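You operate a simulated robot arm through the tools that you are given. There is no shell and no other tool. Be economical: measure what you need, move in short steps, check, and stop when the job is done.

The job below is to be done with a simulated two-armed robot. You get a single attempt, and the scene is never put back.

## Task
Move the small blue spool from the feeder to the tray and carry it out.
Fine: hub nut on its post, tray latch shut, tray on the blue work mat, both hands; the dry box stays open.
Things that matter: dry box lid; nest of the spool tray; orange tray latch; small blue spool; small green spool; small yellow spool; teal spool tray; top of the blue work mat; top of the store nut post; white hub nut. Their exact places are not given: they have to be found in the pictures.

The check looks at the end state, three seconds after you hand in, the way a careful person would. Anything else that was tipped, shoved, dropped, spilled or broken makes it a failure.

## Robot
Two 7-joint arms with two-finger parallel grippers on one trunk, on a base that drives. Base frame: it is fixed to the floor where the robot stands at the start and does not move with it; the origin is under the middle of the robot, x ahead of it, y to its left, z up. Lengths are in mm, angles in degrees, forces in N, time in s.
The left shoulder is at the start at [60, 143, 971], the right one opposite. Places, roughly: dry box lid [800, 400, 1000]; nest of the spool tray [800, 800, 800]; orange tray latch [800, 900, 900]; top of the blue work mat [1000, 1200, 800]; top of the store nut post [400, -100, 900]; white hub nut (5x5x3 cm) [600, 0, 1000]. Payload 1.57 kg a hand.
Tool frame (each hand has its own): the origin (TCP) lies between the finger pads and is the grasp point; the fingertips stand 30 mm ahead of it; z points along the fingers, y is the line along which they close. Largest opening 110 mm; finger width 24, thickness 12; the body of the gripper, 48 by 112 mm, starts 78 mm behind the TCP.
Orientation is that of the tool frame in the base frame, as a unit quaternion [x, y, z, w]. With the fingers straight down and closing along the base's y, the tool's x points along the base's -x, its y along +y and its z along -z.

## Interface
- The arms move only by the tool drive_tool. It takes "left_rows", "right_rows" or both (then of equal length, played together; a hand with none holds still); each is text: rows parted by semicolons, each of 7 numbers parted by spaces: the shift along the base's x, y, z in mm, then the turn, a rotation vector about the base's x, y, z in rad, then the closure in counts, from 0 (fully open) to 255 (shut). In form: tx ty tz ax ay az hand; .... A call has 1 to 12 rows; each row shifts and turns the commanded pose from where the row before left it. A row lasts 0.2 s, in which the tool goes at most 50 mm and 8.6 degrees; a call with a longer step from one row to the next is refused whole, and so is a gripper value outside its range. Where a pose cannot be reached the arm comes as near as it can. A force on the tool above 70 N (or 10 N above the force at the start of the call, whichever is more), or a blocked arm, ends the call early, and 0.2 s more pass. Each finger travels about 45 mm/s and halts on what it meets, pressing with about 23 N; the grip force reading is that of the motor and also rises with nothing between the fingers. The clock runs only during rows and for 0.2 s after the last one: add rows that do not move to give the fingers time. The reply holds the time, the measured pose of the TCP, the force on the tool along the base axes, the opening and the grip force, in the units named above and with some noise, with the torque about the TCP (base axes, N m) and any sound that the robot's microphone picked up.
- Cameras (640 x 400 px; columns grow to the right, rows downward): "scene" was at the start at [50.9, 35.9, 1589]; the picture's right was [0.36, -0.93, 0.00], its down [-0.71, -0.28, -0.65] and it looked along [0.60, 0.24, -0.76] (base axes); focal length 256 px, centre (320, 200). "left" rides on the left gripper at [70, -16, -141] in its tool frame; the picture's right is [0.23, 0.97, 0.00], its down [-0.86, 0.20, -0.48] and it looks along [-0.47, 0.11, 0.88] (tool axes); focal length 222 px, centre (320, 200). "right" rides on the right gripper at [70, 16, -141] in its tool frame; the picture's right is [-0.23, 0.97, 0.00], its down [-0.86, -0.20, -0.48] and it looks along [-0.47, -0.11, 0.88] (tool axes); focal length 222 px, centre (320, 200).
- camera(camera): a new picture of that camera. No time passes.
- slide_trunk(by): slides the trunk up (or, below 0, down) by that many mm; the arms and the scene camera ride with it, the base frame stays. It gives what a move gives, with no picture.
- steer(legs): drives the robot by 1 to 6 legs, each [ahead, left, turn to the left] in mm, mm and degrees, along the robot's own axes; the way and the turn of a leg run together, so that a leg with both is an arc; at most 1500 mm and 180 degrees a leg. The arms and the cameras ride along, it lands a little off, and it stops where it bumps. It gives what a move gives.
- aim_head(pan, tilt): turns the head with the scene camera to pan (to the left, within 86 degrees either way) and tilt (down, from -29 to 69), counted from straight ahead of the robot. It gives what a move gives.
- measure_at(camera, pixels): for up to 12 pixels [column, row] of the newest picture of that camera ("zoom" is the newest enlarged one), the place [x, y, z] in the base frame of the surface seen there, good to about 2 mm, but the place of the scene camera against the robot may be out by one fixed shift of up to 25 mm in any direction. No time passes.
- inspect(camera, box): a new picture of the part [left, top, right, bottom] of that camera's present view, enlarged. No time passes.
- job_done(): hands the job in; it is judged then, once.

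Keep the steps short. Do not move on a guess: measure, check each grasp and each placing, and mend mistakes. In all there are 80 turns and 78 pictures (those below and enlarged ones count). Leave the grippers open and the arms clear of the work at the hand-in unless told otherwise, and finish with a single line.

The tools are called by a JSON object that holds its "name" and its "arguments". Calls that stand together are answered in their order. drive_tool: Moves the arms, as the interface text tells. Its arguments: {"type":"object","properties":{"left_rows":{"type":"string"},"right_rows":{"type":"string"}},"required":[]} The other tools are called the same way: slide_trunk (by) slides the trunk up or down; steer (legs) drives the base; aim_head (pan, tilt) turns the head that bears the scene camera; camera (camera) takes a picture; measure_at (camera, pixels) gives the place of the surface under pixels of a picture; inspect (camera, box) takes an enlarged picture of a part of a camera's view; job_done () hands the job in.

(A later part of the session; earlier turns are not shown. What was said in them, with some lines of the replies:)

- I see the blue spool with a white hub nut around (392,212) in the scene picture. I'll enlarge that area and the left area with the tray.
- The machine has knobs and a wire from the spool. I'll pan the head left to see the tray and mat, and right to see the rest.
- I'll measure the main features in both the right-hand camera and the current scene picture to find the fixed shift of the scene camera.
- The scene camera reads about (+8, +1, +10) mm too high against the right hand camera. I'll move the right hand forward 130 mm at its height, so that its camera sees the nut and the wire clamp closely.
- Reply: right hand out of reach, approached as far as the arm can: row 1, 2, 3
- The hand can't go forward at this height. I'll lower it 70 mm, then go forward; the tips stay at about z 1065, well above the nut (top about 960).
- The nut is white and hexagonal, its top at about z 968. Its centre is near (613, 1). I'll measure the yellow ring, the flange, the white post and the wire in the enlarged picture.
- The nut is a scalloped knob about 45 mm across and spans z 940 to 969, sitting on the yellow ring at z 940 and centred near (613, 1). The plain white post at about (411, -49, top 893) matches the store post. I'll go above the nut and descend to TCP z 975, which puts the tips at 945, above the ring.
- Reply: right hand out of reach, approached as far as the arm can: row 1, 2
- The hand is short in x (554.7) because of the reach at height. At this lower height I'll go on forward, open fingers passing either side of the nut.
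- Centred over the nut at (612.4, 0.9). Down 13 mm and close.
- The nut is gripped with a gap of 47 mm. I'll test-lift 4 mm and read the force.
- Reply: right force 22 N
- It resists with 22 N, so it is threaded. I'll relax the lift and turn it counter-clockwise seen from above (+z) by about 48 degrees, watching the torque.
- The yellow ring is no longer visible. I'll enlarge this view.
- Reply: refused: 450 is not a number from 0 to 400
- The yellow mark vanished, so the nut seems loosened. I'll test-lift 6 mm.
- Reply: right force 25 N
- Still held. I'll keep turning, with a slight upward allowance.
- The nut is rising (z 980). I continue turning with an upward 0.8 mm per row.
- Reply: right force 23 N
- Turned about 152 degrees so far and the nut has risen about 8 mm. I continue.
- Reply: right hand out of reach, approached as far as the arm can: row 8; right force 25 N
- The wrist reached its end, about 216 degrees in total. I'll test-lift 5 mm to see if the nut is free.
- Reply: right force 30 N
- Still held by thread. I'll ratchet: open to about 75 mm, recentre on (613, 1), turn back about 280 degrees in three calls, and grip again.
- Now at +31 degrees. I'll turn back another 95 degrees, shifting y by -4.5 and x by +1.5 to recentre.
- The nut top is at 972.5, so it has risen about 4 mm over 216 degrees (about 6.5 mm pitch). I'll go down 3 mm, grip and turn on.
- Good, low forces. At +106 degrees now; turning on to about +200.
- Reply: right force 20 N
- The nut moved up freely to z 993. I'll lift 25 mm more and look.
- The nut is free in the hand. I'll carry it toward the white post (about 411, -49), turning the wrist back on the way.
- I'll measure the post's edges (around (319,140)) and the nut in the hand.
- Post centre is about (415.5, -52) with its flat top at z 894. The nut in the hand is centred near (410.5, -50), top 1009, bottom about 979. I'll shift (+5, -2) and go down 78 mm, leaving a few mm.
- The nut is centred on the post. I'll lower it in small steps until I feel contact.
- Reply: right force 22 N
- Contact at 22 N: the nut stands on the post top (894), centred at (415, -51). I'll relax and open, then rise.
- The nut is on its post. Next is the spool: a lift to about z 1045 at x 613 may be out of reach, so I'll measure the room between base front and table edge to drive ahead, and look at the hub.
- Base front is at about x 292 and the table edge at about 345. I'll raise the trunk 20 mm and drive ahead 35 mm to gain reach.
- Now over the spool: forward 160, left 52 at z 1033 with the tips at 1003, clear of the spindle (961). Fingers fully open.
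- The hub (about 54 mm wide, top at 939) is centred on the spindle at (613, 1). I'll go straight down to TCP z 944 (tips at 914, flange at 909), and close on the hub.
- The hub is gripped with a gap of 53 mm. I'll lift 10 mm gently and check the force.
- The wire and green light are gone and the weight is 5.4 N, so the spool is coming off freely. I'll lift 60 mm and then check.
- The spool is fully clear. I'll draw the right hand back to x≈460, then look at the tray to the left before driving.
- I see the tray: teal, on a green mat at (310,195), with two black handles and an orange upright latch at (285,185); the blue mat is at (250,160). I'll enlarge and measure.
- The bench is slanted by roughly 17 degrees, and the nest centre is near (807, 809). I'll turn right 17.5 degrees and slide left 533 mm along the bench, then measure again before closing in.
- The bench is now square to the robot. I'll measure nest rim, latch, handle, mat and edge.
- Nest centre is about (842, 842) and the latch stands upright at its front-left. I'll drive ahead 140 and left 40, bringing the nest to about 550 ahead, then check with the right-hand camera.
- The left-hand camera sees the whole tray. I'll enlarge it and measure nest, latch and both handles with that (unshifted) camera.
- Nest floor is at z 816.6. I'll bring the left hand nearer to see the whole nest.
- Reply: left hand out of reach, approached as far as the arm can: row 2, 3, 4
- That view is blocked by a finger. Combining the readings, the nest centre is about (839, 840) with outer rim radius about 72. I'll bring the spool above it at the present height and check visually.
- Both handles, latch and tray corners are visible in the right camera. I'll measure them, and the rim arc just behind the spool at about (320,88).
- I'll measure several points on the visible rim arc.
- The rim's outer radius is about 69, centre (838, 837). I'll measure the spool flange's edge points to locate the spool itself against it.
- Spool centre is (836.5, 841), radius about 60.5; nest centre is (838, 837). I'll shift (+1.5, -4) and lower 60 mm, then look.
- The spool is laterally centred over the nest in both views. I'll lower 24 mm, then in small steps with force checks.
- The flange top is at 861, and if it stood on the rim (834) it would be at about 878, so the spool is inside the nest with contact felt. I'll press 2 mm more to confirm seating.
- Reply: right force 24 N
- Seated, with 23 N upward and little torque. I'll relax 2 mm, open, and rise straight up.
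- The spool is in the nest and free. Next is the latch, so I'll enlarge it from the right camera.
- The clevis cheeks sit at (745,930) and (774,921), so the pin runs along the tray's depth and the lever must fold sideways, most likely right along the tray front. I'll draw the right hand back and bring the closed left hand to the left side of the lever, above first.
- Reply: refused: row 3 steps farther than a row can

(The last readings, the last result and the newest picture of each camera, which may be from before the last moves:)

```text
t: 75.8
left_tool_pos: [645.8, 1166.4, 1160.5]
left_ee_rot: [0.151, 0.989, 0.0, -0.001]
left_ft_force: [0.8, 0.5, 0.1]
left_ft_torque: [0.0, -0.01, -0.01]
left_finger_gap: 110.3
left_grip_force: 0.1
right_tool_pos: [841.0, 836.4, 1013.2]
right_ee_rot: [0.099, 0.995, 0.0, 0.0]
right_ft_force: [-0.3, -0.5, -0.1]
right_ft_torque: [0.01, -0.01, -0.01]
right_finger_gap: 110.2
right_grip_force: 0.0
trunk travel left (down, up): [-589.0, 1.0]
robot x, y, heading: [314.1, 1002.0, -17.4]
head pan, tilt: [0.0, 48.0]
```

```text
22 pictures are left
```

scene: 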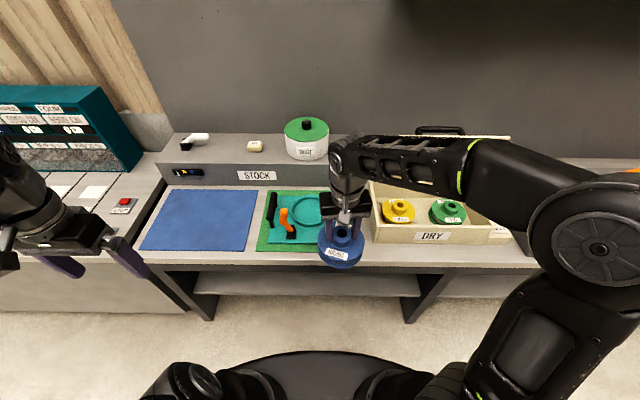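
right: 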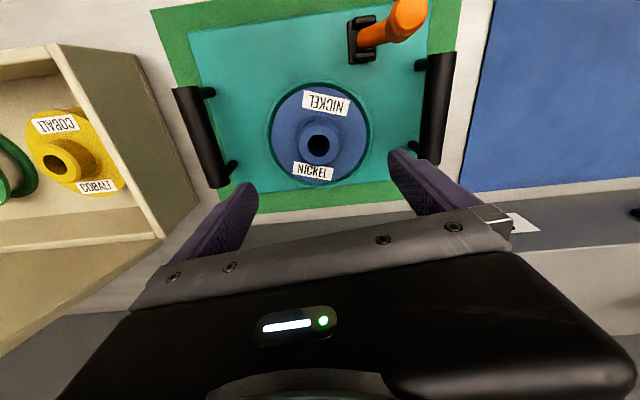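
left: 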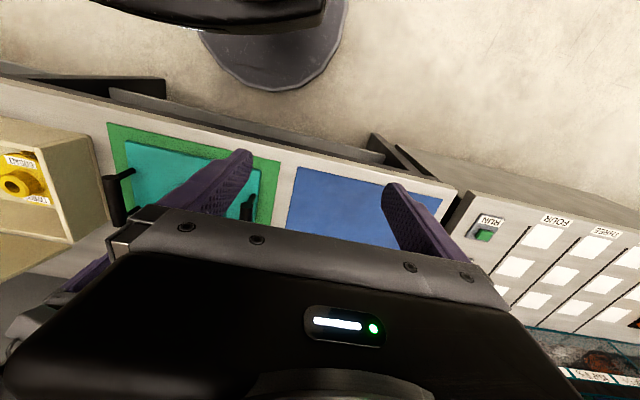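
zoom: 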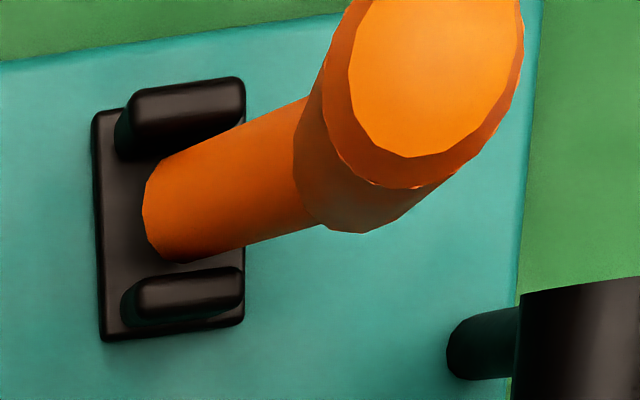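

One row was too long. Same plan with shorter steps.

{"name": "drive_tool", "arguments": {"right_rows": "-45 0 0 0 0 0 0;-45 0 0 0 0 0 0;-43 -15 0 0 0 0 0;-43 -20 0 0 0 0 0;-40 -25 0 0 0 0 0;0 0 0 0 0 0 0;0 0 0 0 0 0 0;0 0 0 0 0 0 0;0 0 0 0 0 0 0", "left_rows": "0 0 -45 0 0 0 255;0 0 -45 0 0 0 255;0 0 -45 0 0 0 255;25 -38 -13 0 0 0 255;26 -40 0 0 0 0 255;26 -40 0 0 0 0 255;26 -40 0 0 0 0 255;26 -40 0 0 0 0 255;0 0 0 0 0 0 255"}}

{"name": "camera", "arguments": {"camera": "left"}}

```text
t: 77.8
left_tool_pos: [779.8, 971.8, 1018.2]
left_ee_rot: [0.151, 0.989, -0.001, 0.001]
left_ft_force: [0.2, -0.1, -0.7]
left_ft_torque: [-0.03, -0.03, 0.0]
left_finger_gap: 0.0
left_grip_force: 21.4
left hand out of reach, approached as far as the arm can: row 3
right_tool_pos: [624.1, 776.5, 1013.1]
right_ee_rot: [0.099, 0.995, -0.001, 0.001]
right_ft_force: [-0.6, 0.4, -0.5]
right_ft_torque: [-0.01, -0.03, -0.02]
right_finger_gap: 110.0
right_grip_force: 0.1
trunk travel left (down, up): [-589.0, 1.0]
robot x, y, heading: [316.4, 999.5, -17.3]
head pan, tilt: [0.0, 48.0]
```

```text
21 pictures are left
```

left: 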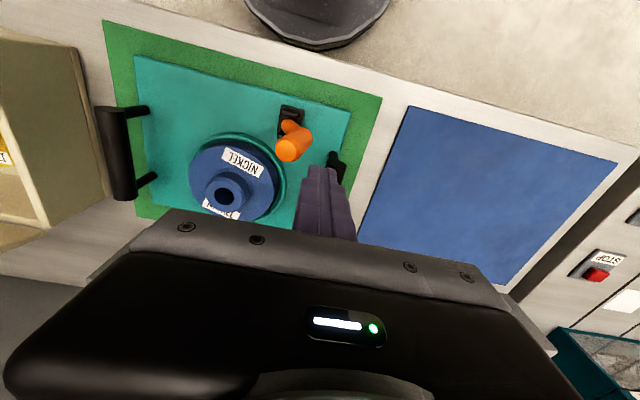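

The tool is about 50 mm to the left of the pivot line. I'll go down 66 mm (tips at 922), and push 30 mm to the right while reading the force.

{"name": "drive_tool", "arguments": {"left_rows": "0 0 -33 0 0 0 255;0 0 -33 0 0 0 255;-3 -9.5 0 0 0 0 255;-2.4 -7.6 0 0 0 0 255;-1.8 -5.7 0 0 0 0 255;-1.8 -5.7 0 0 0 0 255;0 0 0 0 0 0 255"}}

{"name": "camera", "arguments": {"camera": "left"}}

```text
t: 79.4
left_tool_pos: [770.0, 942.0, 950.6]
left_ee_rot: [0.151, 0.989, 0.0, 0.0]
left_ft_force: [1.0, 1.1, 2.9]
left_ft_torque: [-0.04, 0.02, 0.01]
left_finger_gap: 0.1
left_grip_force: 21.6
right_tool_pos: [624.9, 776.9, 1012.3]
right_ee_rot: [0.099, 0.995, 0.0, 0.0]
right_ft_force: [-0.2, 0.2, 0.5]
right_ft_torque: [0.0, 0.04, 0.01]
right_finger_gap: 110.0
right_grip_force: 0.1
trunk travel left (down, up): [-589.0, 1.0]
robot x, y, heading: [315.7, 996.9, -17.4]
head pan, tilt: [0.0, 48.0]
```

```text
20 pictures are left
```

left: 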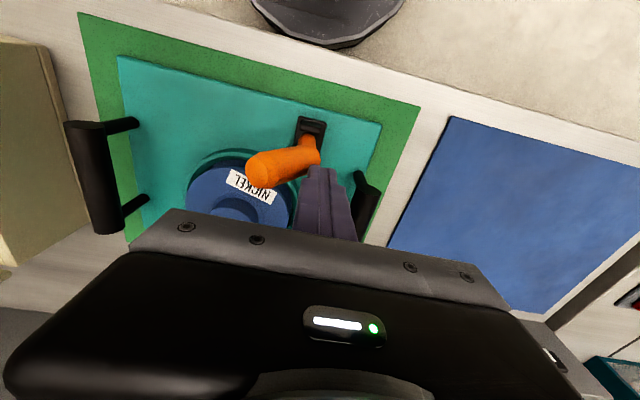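

The lever follows easily to the right. I'll push further along its arc, going down as it folds.

{"name": "drive_tool", "arguments": {"left_rows": "-4.5 -14.3 0 0 0 0 255;-4.5 -14.3 0 0 0 0 255;-4.2 -13.4 -5 0 0 0 255;-3.6 -11.5 -10 0 0 0 255;-3 -9.5 -10 0 0 0 255;0 0 0 0 0 0 255"}}

{"name": "camera", "arguments": {"camera": "left"}}

```text
t: 80.8
left_tool_pos: [749.3, 877.6, 925.7]
left_ee_rot: [0.151, 0.988, 0.0, 0.0]
left_ft_force: [0.7, 0.2, -0.3]
left_ft_torque: [0.04, -0.01, -0.02]
left_finger_gap: 0.2
left_grip_force: 20.4
right_tool_pos: [623.0, 777.0, 1012.9]
right_ee_rot: [0.099, 0.995, 0.0, 0.001]
right_ft_force: [0.2, 1.1, 0.2]
right_ft_torque: [0.03, -0.02, -0.02]
right_finger_gap: 110.0
right_grip_force: 0.1
trunk travel left (down, up): [-589.0, 1.0]
robot x, y, heading: [314.7, 997.9, -17.5]
head pan, tilt: [0.0, 48.0]
```

```text
19 pictures are left
```

left: 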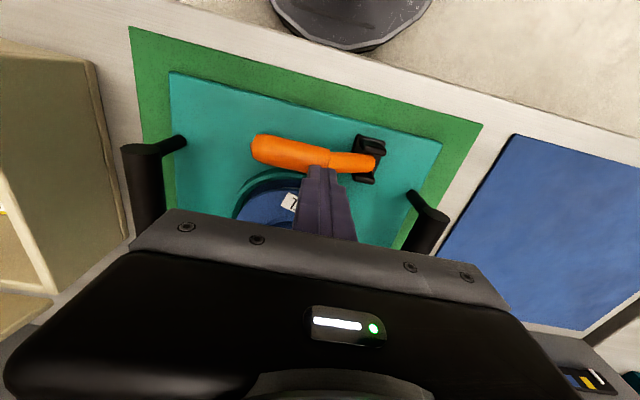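

The lever lies right along the tray front now. I'll measure its height.

{"name": "measure_at", "arguments": {"camera": "left", "pixels": [[260, 148], [290, 150], [320, 155], [345, 160], [365, 162], [368, 140]]}}

```text
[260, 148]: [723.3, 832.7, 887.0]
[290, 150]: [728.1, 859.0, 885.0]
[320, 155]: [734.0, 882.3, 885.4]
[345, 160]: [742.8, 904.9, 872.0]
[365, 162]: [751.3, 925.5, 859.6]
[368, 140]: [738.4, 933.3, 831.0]
```

The handle part lies level at z about 886. I'll press it down gently to check that it is at its stop.

{"name": "drive_tool", "arguments": {"left_rows": "-7 -14 0 0 0 0 255;0 0 -4 0 0 0 255;0 0 -3 0 0 0 255;0 0 -3 0 0 0 255;0 0 -2 0 0 0 255;0 0 -2 0 0 0 255;0 0 0 0 0 0 255"}}

{"name": "camera", "arguments": {"camera": "left"}}

```text
t: 82.4
left_tool_pos: [742.0, 864.4, 916.7]
left_ee_rot: [0.151, 0.988, -0.002, 0.004]
left_ft_force: [-2.2, 3.9, 60.3]
left_ft_torque: [0.33, 0.24, -0.1]
left_finger_gap: 0.1
left_grip_force: 21.2
right_tool_pos: [622.2, 778.7, 1013.9]
right_ee_rot: [0.1, 0.995, -0.001, 0.002]
right_ft_force: [0.6, 0.0, -0.3]
right_ft_torque: [-0.02, -0.03, 0.01]
right_finger_gap: 109.8
right_grip_force: 0.0
trunk travel left (down, up): [-589.0, 1.0]
robot x, y, heading: [314.0, 999.0, -17.3]
head pan, tilt: [0.0, 48.0]
```

```text
18 pictures are left
```

left: 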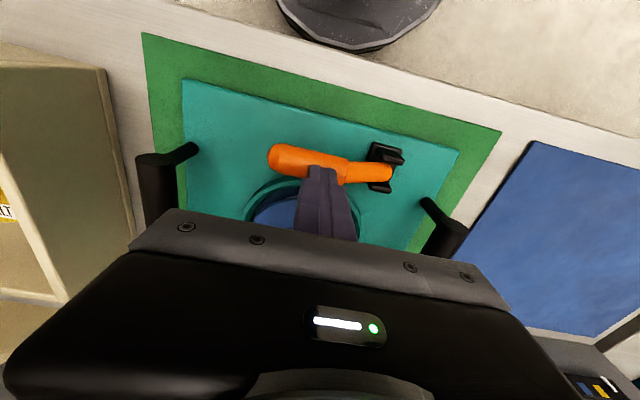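

The lever is on its hard stop (60 N), so the latch is shut. I'll raise the left hand, open it, and take a scene picture to check latch, console edge and mat.

{"name": "drive_tool", "arguments": {"left_rows": "0 0 10 0 0 0 255;0 0 40 0 0 0 255;0 0 45 0 0 0 100;10 30 0 0 0 0 0;12 40 0 0 0 0 0;12 40 0 0 0 0 0;0 0 0 0 0 0 0", "right_rows": "0 0 0 0 0 -0.05 0;0 0 0 0 0 -0.055 0;0 0 0 0 0 0 0;0 0 0 0 0 0 0;0 0 0 0 0 0 0;0 0 0 0 0 0 0;0 0 0 0 0 0 0"}}

{"name": "aim_head", "arguments": {"pan": 25, "tilt": 50}}

{"name": "camera", "arguments": {"camera": "scene"}}

```text
t: 84.0
left_tool_pos: [776.5, 975.2, 1007.0]
left_ee_rot: [0.151, 0.989, 0.0, -0.001]
left_ft_force: [-0.3, -0.2, 0.3]
left_ft_torque: [0.02, 0.02, -0.03]
left_finger_gap: 102.1
left_grip_force: 0.0
right_tool_pos: [623.0, 775.5, 1012.1]
right_ee_rot: [0.151, 0.989, 0.0, 0.0]
right_ft_force: [0.2, -0.1, 0.0]
right_ft_torque: [0.01, 0.01, -0.01]
right_finger_gap: 110.0
right_grip_force: 0.1
trunk travel left (down, up): [-589.0, 1.0]
robot x, y, heading: [316.4, 997.6, -17.4]
head pan, tilt: [0.0, 48.0]
```

```text
t: 84.9
left_tool_pos: [777.8, 974.9, 1005.6]
left_ee_rot: [0.151, 0.989, 0.0, 0.0]
left_ft_force: [0.5, -1.3, 0.1]
left_ft_torque: [0.0, -0.02, 0.02]
left_finger_gap: 109.9
left_grip_force: 0.1
right_tool_pos: [623.1, 775.7, 1013.9]
right_ee_rot: [0.151, 0.989, 0.0, 0.001]
right_ft_force: [-0.3, -0.3, 0.5]
right_ft_torque: [0.01, 0.0, 0.0]
right_finger_gap: 110.0
right_grip_force: 0.1
trunk travel left (down, up): [-589.0, 1.0]
robot x, y, heading: [316.3, 1001.6, -17.5]
head pan, tilt: [25.0, 50.0]
```

```text
17 pictures are left
```

scene: 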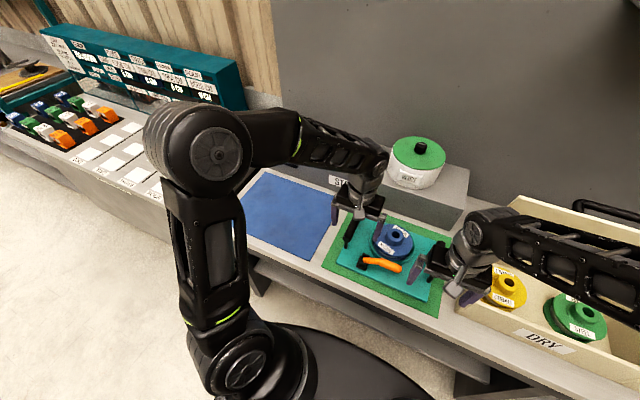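

I'll measure the console's front edge (around (140,203)), bench front edge, mat corners, and tray corners.

{"name": "measure_at", "arguments": {"camera": "scene", "pixels": [[60, 160], [120, 195], [145, 208], [300, 272], [268, 172], [337, 198], [311, 258], [252, 228], [335, 262], [425, 298], [380, 215], [445, 250]]}}

```text
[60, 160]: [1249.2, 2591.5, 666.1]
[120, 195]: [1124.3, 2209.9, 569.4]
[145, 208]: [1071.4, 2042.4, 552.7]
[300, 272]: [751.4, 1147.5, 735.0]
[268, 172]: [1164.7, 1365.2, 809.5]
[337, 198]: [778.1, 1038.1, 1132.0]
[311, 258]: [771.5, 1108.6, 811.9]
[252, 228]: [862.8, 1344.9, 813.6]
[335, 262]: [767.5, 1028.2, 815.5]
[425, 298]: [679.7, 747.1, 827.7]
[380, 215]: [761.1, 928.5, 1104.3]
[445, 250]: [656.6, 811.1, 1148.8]
```

The console front does not protrude, so driving left is safe. Mat centre is about (958, 1241). Handle bar mids: left (863, 968.6), right (783, 715), bar centre about z 877. I'll bring both hands above the handles at z about 1006 with fingers pre-closed to 60 mm to stay clear of the spool.

{"name": "drive_tool", "arguments": {"left_rows": "29 -2 0 0 0 0 116;29 -2 0 0 0 0 116;28 -2 0 0 0 0 116;0 0 0 0 0 0 116;0 0 0 0 0 0 116;0 0 0 0 0 0 116", "right_rows": "40 -15 0 0 0 0 116;40 -15 0 0 0 0 116;40 -15 0 0 0 0 116;40 -15 0 0 0 0 116;0 0 0 0 0 0 116;0 0 0 0 0 0 116"}}

{"name": "camera", "arguments": {"camera": "left"}}

{"name": "camera", "arguments": {"camera": "right"}}

```text
t: 86.3
left_tool_pos: [863.6, 967.3, 1006.0]
left_ee_rot: [0.152, 0.988, 0.001, 0.0]
left_ft_force: [-0.5, -0.8, -0.3]
left_ft_torque: [-0.02, 0.01, -0.02]
left_finger_gap: 59.9
left_grip_force: 0.1
right_tool_pos: [784.1, 714.3, 1012.0]
right_ee_rot: [0.151, 0.988, 0.0, 0.0]
right_ft_force: [0.2, -0.1, -0.5]
right_ft_torque: [0.01, 0.02, -0.01]
right_finger_gap: 59.8
right_grip_force: 0.0
trunk travel left (down, up): [-589.0, 1.0]
robot x, y, heading: [314.5, 1000.2, -17.5]
head pan, tilt: [25.0, 50.0]
```

```text
16 pictures are left
```

left: 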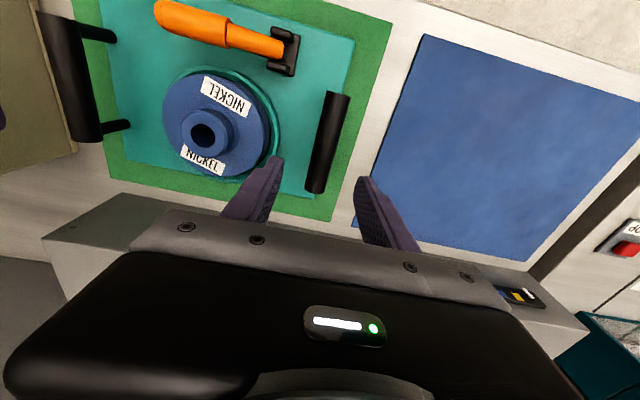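

```text
15 pictures are left
```

right: 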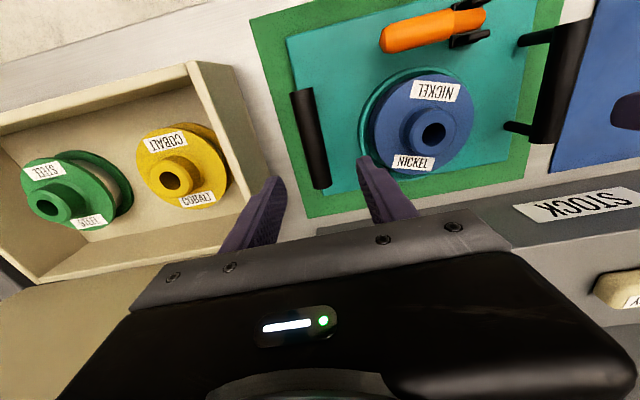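

I'll measure both bars precisely in these pictures.

{"name": "measure_at", "arguments": {"camera": "left", "pixels": [[338, 100], [332, 125], [326, 150], [318, 180], [315, 150], [338, 150]]}}

{"name": "measure_at", "arguments": {"camera": "right", "pixels": [[302, 100], [307, 125], [314, 150], [321, 180], [303, 150], [324, 150], [215, 120], [240, 160]]}}

```text
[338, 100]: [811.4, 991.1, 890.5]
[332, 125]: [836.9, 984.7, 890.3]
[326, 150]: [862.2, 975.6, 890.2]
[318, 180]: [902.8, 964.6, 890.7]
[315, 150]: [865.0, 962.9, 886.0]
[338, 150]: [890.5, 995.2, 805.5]
```

```text
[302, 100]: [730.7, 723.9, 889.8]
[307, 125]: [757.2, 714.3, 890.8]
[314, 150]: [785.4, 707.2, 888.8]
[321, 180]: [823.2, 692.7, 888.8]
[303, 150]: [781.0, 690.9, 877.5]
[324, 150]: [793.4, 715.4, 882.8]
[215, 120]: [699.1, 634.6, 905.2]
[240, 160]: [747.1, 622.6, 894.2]
```

Left bar centre is (863, 974.5), right bar centre (783, 705.5), tops at 890. I'll shift left (+1, +7), right (-1, -9) and descend both to TCP z 879.

{"name": "drive_tool", "arguments": {"left_rows": "1 7 -10 0 0 0 116;0 0 -40 0 0 0 116;0 0 -40 0 0 0 116;0 0 -37 0 0 0 116;0 0 0 0 0 0 116", "right_rows": "-1 -9 -10 0 0 0 116;0 0 -40 0 0 0 116;0 0 -42 0 0 0 116;0 0 -41 0 0 0 116;0 0 0 0 0 0 116"}}

{"name": "camera", "arguments": {"camera": "left"}}

{"name": "camera", "arguments": {"camera": "right"}}

```text
t: 87.5
left_tool_pos: [863.4, 974.9, 880.6]
left_ee_rot: [0.152, 0.988, 0.0, 0.0]
left_ft_force: [0.6, 0.8, -0.2]
left_ft_torque: [-0.01, 0.02, -0.02]
left_finger_gap: 59.9
left_grip_force: 0.1
right_tool_pos: [783.9, 708.0, 878.3]
right_ee_rot: [0.152, 0.988, -0.001, 0.001]
right_ft_force: [0.4, 0.3, 0.0]
right_ft_torque: [0.01, -0.04, -0.01]
right_finger_gap: 59.7
right_grip_force: 0.1
trunk travel left (down, up): [-589.0, 1.0]
robot x, y, heading: [316.4, 1000.7, -17.4]
head pan, tilt: [25.0, 50.0]
```

```text
14 pictures are left
```

left: 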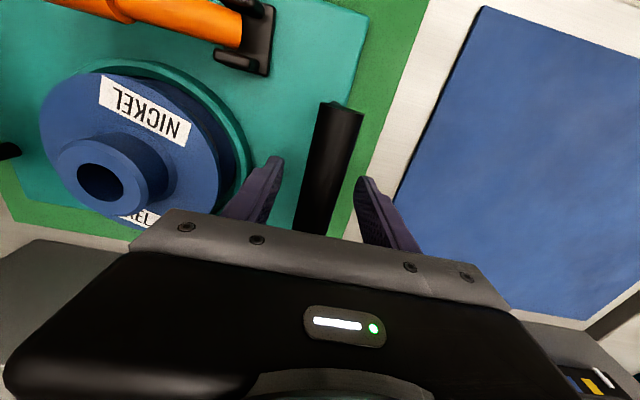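

```text
13 pictures are left
```

right: 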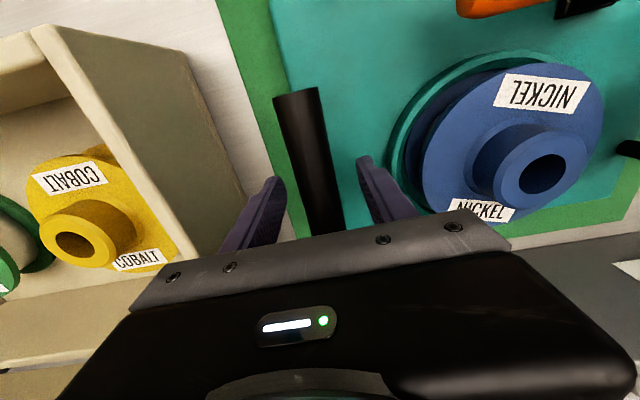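

Each bar stands between the fingers, with the spool and box wall clear. I'll close both hands.

{"name": "drive_tool", "arguments": {"left_rows": "0 0 0 0 0 0 255;0 0 0 0 0 0 255;0 0 0 0 0 0 255;0 0 0 0 0 0 255;0 0 0 0 0 0 255;0 0 0 0 0 0 255", "right_rows": "0 0 0 0 0 0 255;0 0 0 0 0 0 255;0 0 0 0 0 0 255;0 0 0 0 0 0 255;0 0 0 0 0 0 255;0 0 0 0 0 0 255"}}

```text
t: 88.9
left_tool_pos: [862.7, 974.0, 879.6]
left_ee_rot: [0.151, 0.989, 0.001, 0.0]
left_ft_force: [-1.3, 2.6, 2.3]
left_ft_torque: [-0.03, -0.13, -0.57]
left_finger_gap: 27.7
left_grip_force: 22.8
right_tool_pos: [783.5, 705.7, 879.7]
right_ee_rot: [0.153, 0.988, 0.0, 0.001]
right_ft_force: [-0.4, -4.9, -0.3]
right_ft_torque: [0.12, 0.27, -0.61]
right_finger_gap: 27.8
right_grip_force: 23.0
trunk travel left (down, up): [-589.0, 1.0]
robot x, y, heading: [314.8, 999.3, -17.1]
head pan, tilt: [25.0, 50.0]
```

Both bars are gripped at 27.7 mm. I'll lift both together 50 mm.

{"name": "drive_tool", "arguments": {"left_rows": "0 0 5 0 0 0 255;0 0 9 0 0 0 255;0 0 12 0 0 0 255;0 0 12 0 0 0 255;0 0 12 0 0 0 255;0 0 0 0 0 0 255", "right_rows": "0 0 5 0 0 0 255;0 0 9 0 0 0 255;0 0 12 0 0 0 255;0 0 12 0 0 0 255;0 0 12 0 0 0 255;0 0 0 0 0 0 255"}}

{"name": "aim_head", "arguments": {"pan": 5, "tilt": 50}}

{"name": "camera", "arguments": {"camera": "scene"}}

```text
t: 90.3
left_tool_pos: [863.8, 975.6, 930.4]
left_ee_rot: [0.151, 0.989, 0.001, -0.002]
left_ft_force: [-6.0, -3.7, -6.7]
left_ft_torque: [0.3, 0.49, -0.64]
left_finger_gap: 28.1
left_grip_force: 22.9
right_tool_pos: [784.3, 706.6, 932.0]
right_ee_rot: [0.151, 0.989, 0.0, 0.0]
right_ft_force: [6.3, 3.4, -5.0]
right_ft_torque: [-0.2, -0.49, -0.73]
right_finger_gap: 28.2
right_grip_force: 22.9
trunk travel left (down, up): [-589.0, 1.0]
robot x, y, heading: [314.9, 1001.0, -17.4]
head pan, tilt: [25.0, 50.0]
```

```text
t: 91.2
left_tool_pos: [863.1, 974.9, 929.8]
left_ee_rot: [0.151, 0.988, 0.0, -0.001]
left_ft_force: [-6.8, -5.9, -7.6]
left_ft_torque: [0.18, 0.27, -0.67]
left_finger_gap: 28.2
left_grip_force: 23.0
right_tool_pos: [783.7, 707.3, 930.3]
right_ee_rot: [0.151, 0.988, 0.001, 0.001]
right_ft_force: [6.1, 6.2, -6.2]
right_ft_torque: [0.01, -0.33, -0.67]
right_finger_gap: 28.1
right_grip_force: 22.8
trunk travel left (down, up): [-589.0, 1.0]
robot x, y, heading: [315.7, 1000.9, -17.5]
head pan, tilt: [5.0, 50.0]
```

```text
12 pictures are left
```

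scene: 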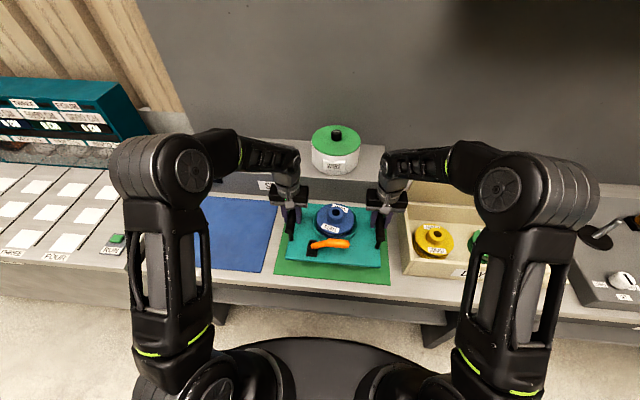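

The tray is lifted level in both hands. I'll drive left 424 mm along the bench.

{"name": "steer", "arguments": {"legs": [[0, 424, 0]]}}

{"name": "camera", "arguments": {"camera": "scene"}}

```text
t: 93.8
left_tool_pos: [988.7, 1382.9, 929.1]
left_ee_rot: [0.151, 0.989, -0.001, -0.001]
left_ft_force: [-8.0, -11.9, -5.6]
left_ft_torque: [-0.22, -0.15, -0.56]
left_finger_gap: 28.2
left_grip_force: 22.8
right_tool_pos: [909.7, 1112.9, 930.7]
right_ee_rot: [0.151, 0.988, 0.0, 0.0]
right_ft_force: [8.1, 12.5, -7.2]
right_ft_torque: [-0.05, 0.25, -0.52]
right_finger_gap: 27.8
right_grip_force: 23.3
trunk travel left (down, up): [-589.0, 1.0]
robot x, y, heading: [441.4, 1407.7, -17.5]
head pan, tilt: [5.0, 50.0]
```

```text
11 pictures are left
```

scene: 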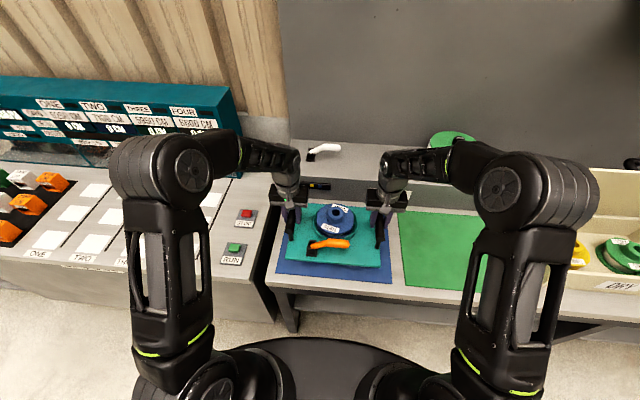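

The tray hangs over the blue mat. I'll enlarge and measure mat corners and tray corners.

{"name": "inspect", "arguments": {"camera": "scene", "box": [250, 180, 420, 300]}}

{"name": "measure_at", "arguments": {"camera": "zoom", "pixels": [[105, 350], [530, 388], [515, 340], [150, 310], [140, 320], [510, 330], [300, 330], [300, 350], [300, 365], [120, 300], [518, 300], [110, 250]]}}

```text
3.33 times, centred on (335, 240) of scene
```

zoom: 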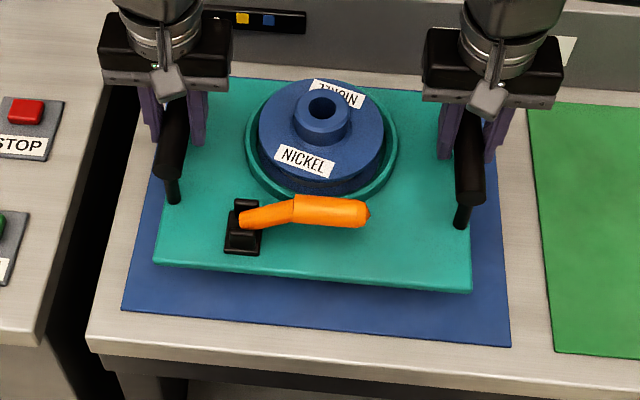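

```text
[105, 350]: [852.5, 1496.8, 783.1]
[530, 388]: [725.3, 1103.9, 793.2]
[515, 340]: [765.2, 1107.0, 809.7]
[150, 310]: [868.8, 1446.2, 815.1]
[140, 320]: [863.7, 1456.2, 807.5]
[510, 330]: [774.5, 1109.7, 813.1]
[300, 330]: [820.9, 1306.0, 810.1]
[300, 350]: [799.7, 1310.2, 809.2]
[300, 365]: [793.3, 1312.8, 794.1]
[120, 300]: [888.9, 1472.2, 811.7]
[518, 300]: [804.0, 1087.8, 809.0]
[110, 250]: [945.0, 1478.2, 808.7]
```

{"name": "measure_at", "arguments": {"camera": "zoom", "pixels": [[160, 258], [466, 284], [310, 272], [128, 303], [505, 342], [400, 335], [235, 85], [425, 100], [240, 78], [425, 93], [235, 92], [425, 108]]}}

```text
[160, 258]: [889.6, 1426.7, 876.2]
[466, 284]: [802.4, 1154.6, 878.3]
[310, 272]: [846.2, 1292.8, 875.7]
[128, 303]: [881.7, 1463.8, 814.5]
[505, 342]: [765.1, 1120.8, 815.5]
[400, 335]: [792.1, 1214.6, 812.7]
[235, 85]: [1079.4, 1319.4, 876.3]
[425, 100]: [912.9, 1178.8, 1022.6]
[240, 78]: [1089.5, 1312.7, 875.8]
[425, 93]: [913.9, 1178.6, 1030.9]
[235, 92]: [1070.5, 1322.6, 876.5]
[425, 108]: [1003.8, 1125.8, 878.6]
```

The tray lies inside the mat on all sides (margins of about 20 to 45 mm). I'll lower both hands 46 mm, then gently to contact.

{"name": "drive_tool", "arguments": {"left_rows": "2 0 -12 0 0 0 255;3 -2 -12 0 0 0 255;2 0 -12 0 0 0 255;0 0 -9 0 0 0 255;0 0 0 0 0 0 255", "right_rows": "2 0 -12 0 0 0 255;3 -2 -12 0 0 0 255;2 0 -12 0 0 0 255;0 0 -9 0 0 0 255;0 0 0 0 0 0 255"}}

{"name": "drive_tool", "arguments": {"left_rows": "0 0 -2 0 0 0 255;0 0 -2 0 0 0 255;0 0 -1 0 0 0 255;0 0 -1 0 0 0 255;0 0 0 0 0 0 255", "right_rows": "0 0 -2 0 0 0 255;0 0 -2 0 0 0 255;0 0 -1 0 0 0 255;0 0 -1 0 0 0 255;0 0 0 0 0 0 255"}}

```text
t: 95.0
left_tool_pos: [995.2, 1379.5, 884.5]
left_ee_rot: [0.15, 0.989, 0.001, -0.002]
left_ft_force: [-4.0, 1.0, -7.1]
left_ft_torque: [0.27, 0.38, -0.55]
left_finger_gap: 28.1
left_grip_force: 22.7
right_tool_pos: [915.9, 1111.9, 886.1]
right_ee_rot: [0.151, 0.989, 0.0, 0.001]
right_ft_force: [3.2, -2.1, -5.6]
right_ft_torque: [-0.08, -0.5, -0.59]
right_finger_gap: 27.7
right_grip_force: 22.8
trunk travel left (down, up): [-589.0, 1.0]
robot x, y, heading: [446.1, 1408.5, -17.1]
head pan, tilt: [5.0, 50.0]
```

```text
t: 96.2
left_tool_pos: [996.6, 1379.4, 879.5]
left_ee_rot: [0.151, 0.988, 0.0, 0.002]
left_ft_force: [-2.5, 5.4, 15.0]
left_ft_torque: [0.21, 0.43, -0.7]
left_finger_gap: 28.0
left_grip_force: 23.1
right_tool_pos: [917.4, 1110.6, 880.2]
right_ee_rot: [0.152, 0.988, 0.0, 0.0]
right_ft_force: [5.1, -7.5, -6.3]
right_ft_torque: [0.21, 0.31, -0.68]
right_finger_gap: 28.2
right_grip_force: 23.2
trunk travel left (down, up): [-589.0, 1.0]
robot x, y, heading: [441.1, 1407.7, -17.2]
head pan, tilt: [5.0, 50.0]
```

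The left side has landed (+15 N), the right still hangs. I'll lower the right a little more.

{"name": "drive_tool", "arguments": {"left_rows": "0 0 0 0 0 0 255;0 0 0 0 0 0 255;0 0 0 0 0 0 255;0 0 0 0 0 0 255", "right_rows": "0 0 -1 0 0 0 255;0 0 -1 0 0 0 255;0 0 -0.7 0 0 0 255;0 0 0 0 0 0 255"}}

```text
t: 97.2
left_tool_pos: [996.1, 1380.0, 878.8]
left_ee_rot: [0.151, 0.989, -0.001, 0.002]
left_ft_force: [7.2, 1.3, 12.0]
left_ft_torque: [-0.1, -0.44, -0.41]
left_finger_gap: 28.0
left_grip_force: 23.2
right_tool_pos: [916.3, 1111.8, 879.6]
right_ee_rot: [0.15, 0.989, 0.0, 0.003]
right_ft_force: [-1.7, -8.5, 19.9]
right_ft_torque: [-0.01, 0.16, -0.45]
right_finger_gap: 27.8
right_grip_force: 22.6
trunk travel left (down, up): [-589.0, 1.0]
robot x, y, heading: [442.7, 1409.6, -17.0]
head pan, tilt: [5.0, 50.0]
```

Both sides have landed. I'll relax, open both hands to 60 mm and rise straight up.

{"name": "drive_tool", "arguments": {"left_rows": "0 0 1 0 0 0 230;0 0 0 0 0 0 170;0 0 0 0 0 0 116;0 0 0 0 0 0 116;0 0 0 0 0 0 116;0 0 40 0 0 0 116;0 0 45 0 0 0 116;0 0 45 0 0 0 116;0 0 0 0 0 0 116", "right_rows": "0 0 1.5 0 0 0 230;0 0 0 0 0 0 170;0 0 0 0 0 0 116;0 0 0 0 0 0 116;0 0 0 0 0 0 116;0 0 40 0 0 0 116;0 0 45 0 0 0 116;0 0 45 0 0 0 116;0 0 0 0 0 0 116"}}

{"name": "drive_tool", "arguments": {"left_rows": "-45 14 0 0 0 0 0;-45 14 0 0 0 0 0;-45 14 0 0 0 0 0;-45 14 0 0 0 0 0;0 0 0 0 0 0 0", "right_rows": "-45 14 0 0 0 0 0;-45 14 0 0 0 0 0;-45 14 0 0 0 0 0;-45 14 0 0 0 0 0;0 0 0 0 0 0 0"}}

{"name": "camera", "arguments": {"camera": "scene"}}

{"name": "inspect", "arguments": {"camera": "scene", "box": [250, 150, 420, 300]}}

```text
t: 99.2
left_tool_pos: [995.1, 1379.8, 1009.6]
left_ee_rot: [0.151, 0.989, 0.0, -0.001]
left_ft_force: [0.0, 0.3, 0.0]
left_ft_torque: [0.0, 0.02, 0.02]
left_finger_gap: 60.1
left_grip_force: 0.2
right_tool_pos: [915.6, 1111.7, 1008.2]
right_ee_rot: [0.152, 0.988, 0.0, 0.0]
right_ft_force: [-0.5, 0.0, -0.4]
right_ft_torque: [-0.03, 0.03, -0.01]
right_finger_gap: 60.1
right_grip_force: 0.0
trunk travel left (down, up): [-589.0, 1.0]
robot x, y, heading: [441.2, 1409.5, -17.2]
head pan, tilt: [5.0, 50.0]
```

```text
t: 100.4
left_tool_pos: [815.9, 1435.4, 1007.9]
left_ee_rot: [0.15, 0.989, 0.0, -0.001]
left_ft_force: [-0.3, 0.0, -0.5]
left_ft_torque: [0.03, -0.01, 0.02]
left_finger_gap: 110.1
left_grip_force: 0.1
right_tool_pos: [736.4, 1166.5, 1006.6]
right_ee_rot: [0.151, 0.989, 0.0, 0.001]
right_ft_force: [1.0, -0.6, 0.3]
right_ft_torque: [0.05, 0.0, -0.01]
right_finger_gap: 110.2
right_grip_force: 0.1
trunk travel left (down, up): [-589.0, 1.0]
robot x, y, heading: [441.9, 1404.4, -17.2]
head pan, tilt: [5.0, 50.0]
```

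```text
9 pictures are left
```

scene: 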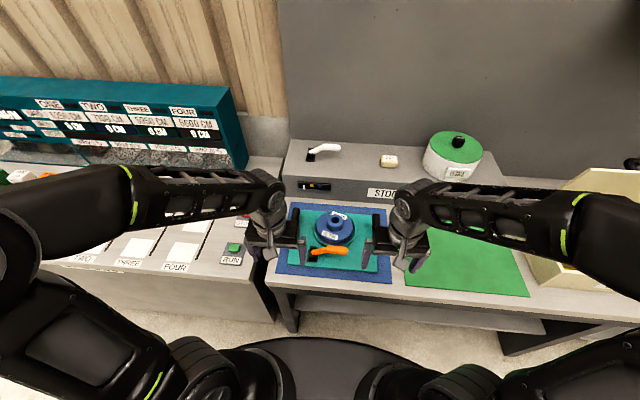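

```text
2.67 times, centred on (335, 225) of scene
```

zoom: 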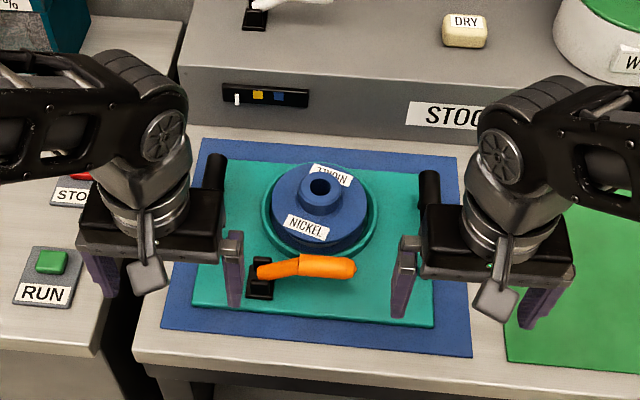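

The tray is on the mat with the spool seated and latch shut. I'll back the robot away 250 mm so the arms are clear, then check the nut and the dry box to the right.

{"name": "steer", "arguments": {"legs": [[-250, 0, 0]]}}

{"name": "aim_head", "arguments": {"pan": -35, "tilt": 35}}

{"name": "camera", "arguments": {"camera": "scene"}}

```text
t: 102.2
left_tool_pos: [574.3, 1509.6, 1009.3]
left_ee_rot: [0.15, 0.989, 0.0, -0.001]
left_ft_force: [0.1, 1.0, -0.8]
left_ft_torque: [-0.02, -0.01, -0.02]
left_finger_gap: 109.8
left_grip_force: 0.0
right_tool_pos: [494.1, 1242.1, 1007.0]
right_ee_rot: [0.15, 0.989, -0.001, 0.001]
right_ft_force: [-0.9, -1.3, 0.4]
right_ft_torque: [-0.02, -0.05, -0.02]
right_finger_gap: 109.9
right_grip_force: 0.0
trunk travel left (down, up): [-589.0, 1.0]
robot x, y, heading: [199.5, 1481.1, -17.3]
head pan, tilt: [5.0, 50.0]
```

```text
t: 103.3
left_tool_pos: [574.3, 1509.5, 1008.7]
left_ee_rot: [0.151, 0.989, 0.0, 0.0]
left_ft_force: [-0.4, 0.0, 0.3]
left_ft_torque: [0.02, -0.01, 0.02]
left_finger_gap: 110.0
left_grip_force: 0.1
right_tool_pos: [494.3, 1241.8, 1007.3]
right_ee_rot: [0.151, 0.989, 0.0, 0.001]
right_ft_force: [-0.2, -0.2, 0.7]
right_ft_torque: [-0.03, -0.02, 0.01]
right_finger_gap: 109.8
right_grip_force: 0.1
trunk travel left (down, up): [-589.0, 1.0]
robot x, y, heading: [199.5, 1480.2, -17.4]
head pan, tilt: [-35.0, 35.0]
```

```text
7 pictures are left
```

scene: 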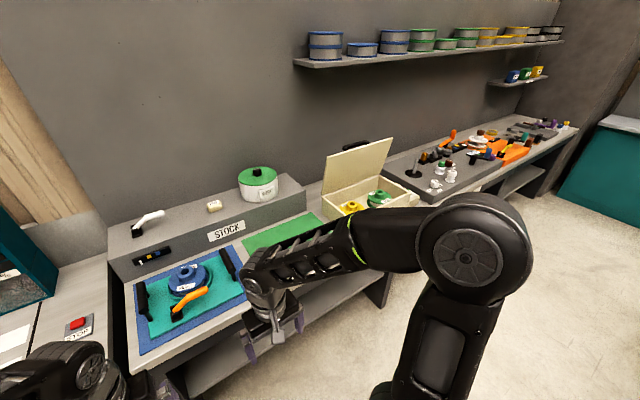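

{"name": "inspect", "arguments": {"camera": "scene", "box": [320, 120, 500, 230]}}

{"name": "inspect", "arguments": {"camera": "scene", "box": [120, 230, 260, 360]}}

```text
3.56 times, centred on (410, 175) of scene
```

zoom: 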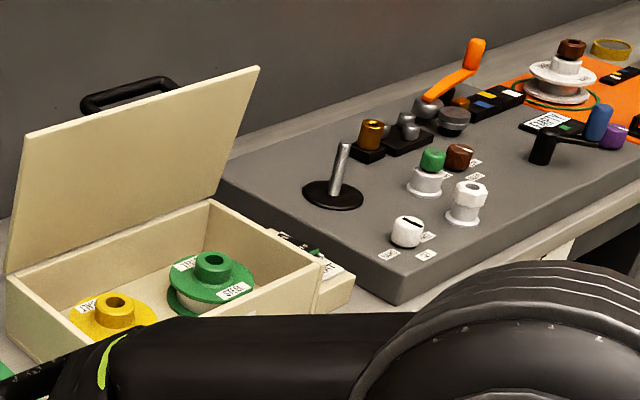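

```text
3.08 times, centred on (190, 295) of scene
```

zoom: 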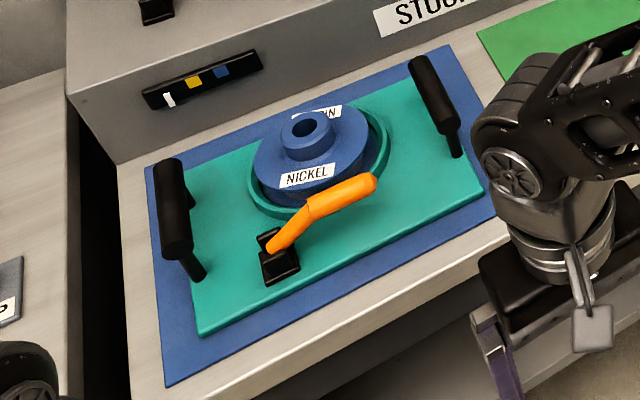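

The nut stands on its post and the dry box is still open with both spools in it. The tray is on the mat with the latch shut, and the arms are clear with the hands open. I'm handing in.

{"name": "job_done", "arguments": {}}

```text
The job is handed in.
```

The blue spool is in the nest of the tray with the latch shut, the tray is on the blue work mat, the hub nut is on the store nut post, the dry box is still open, and the job is handed in.
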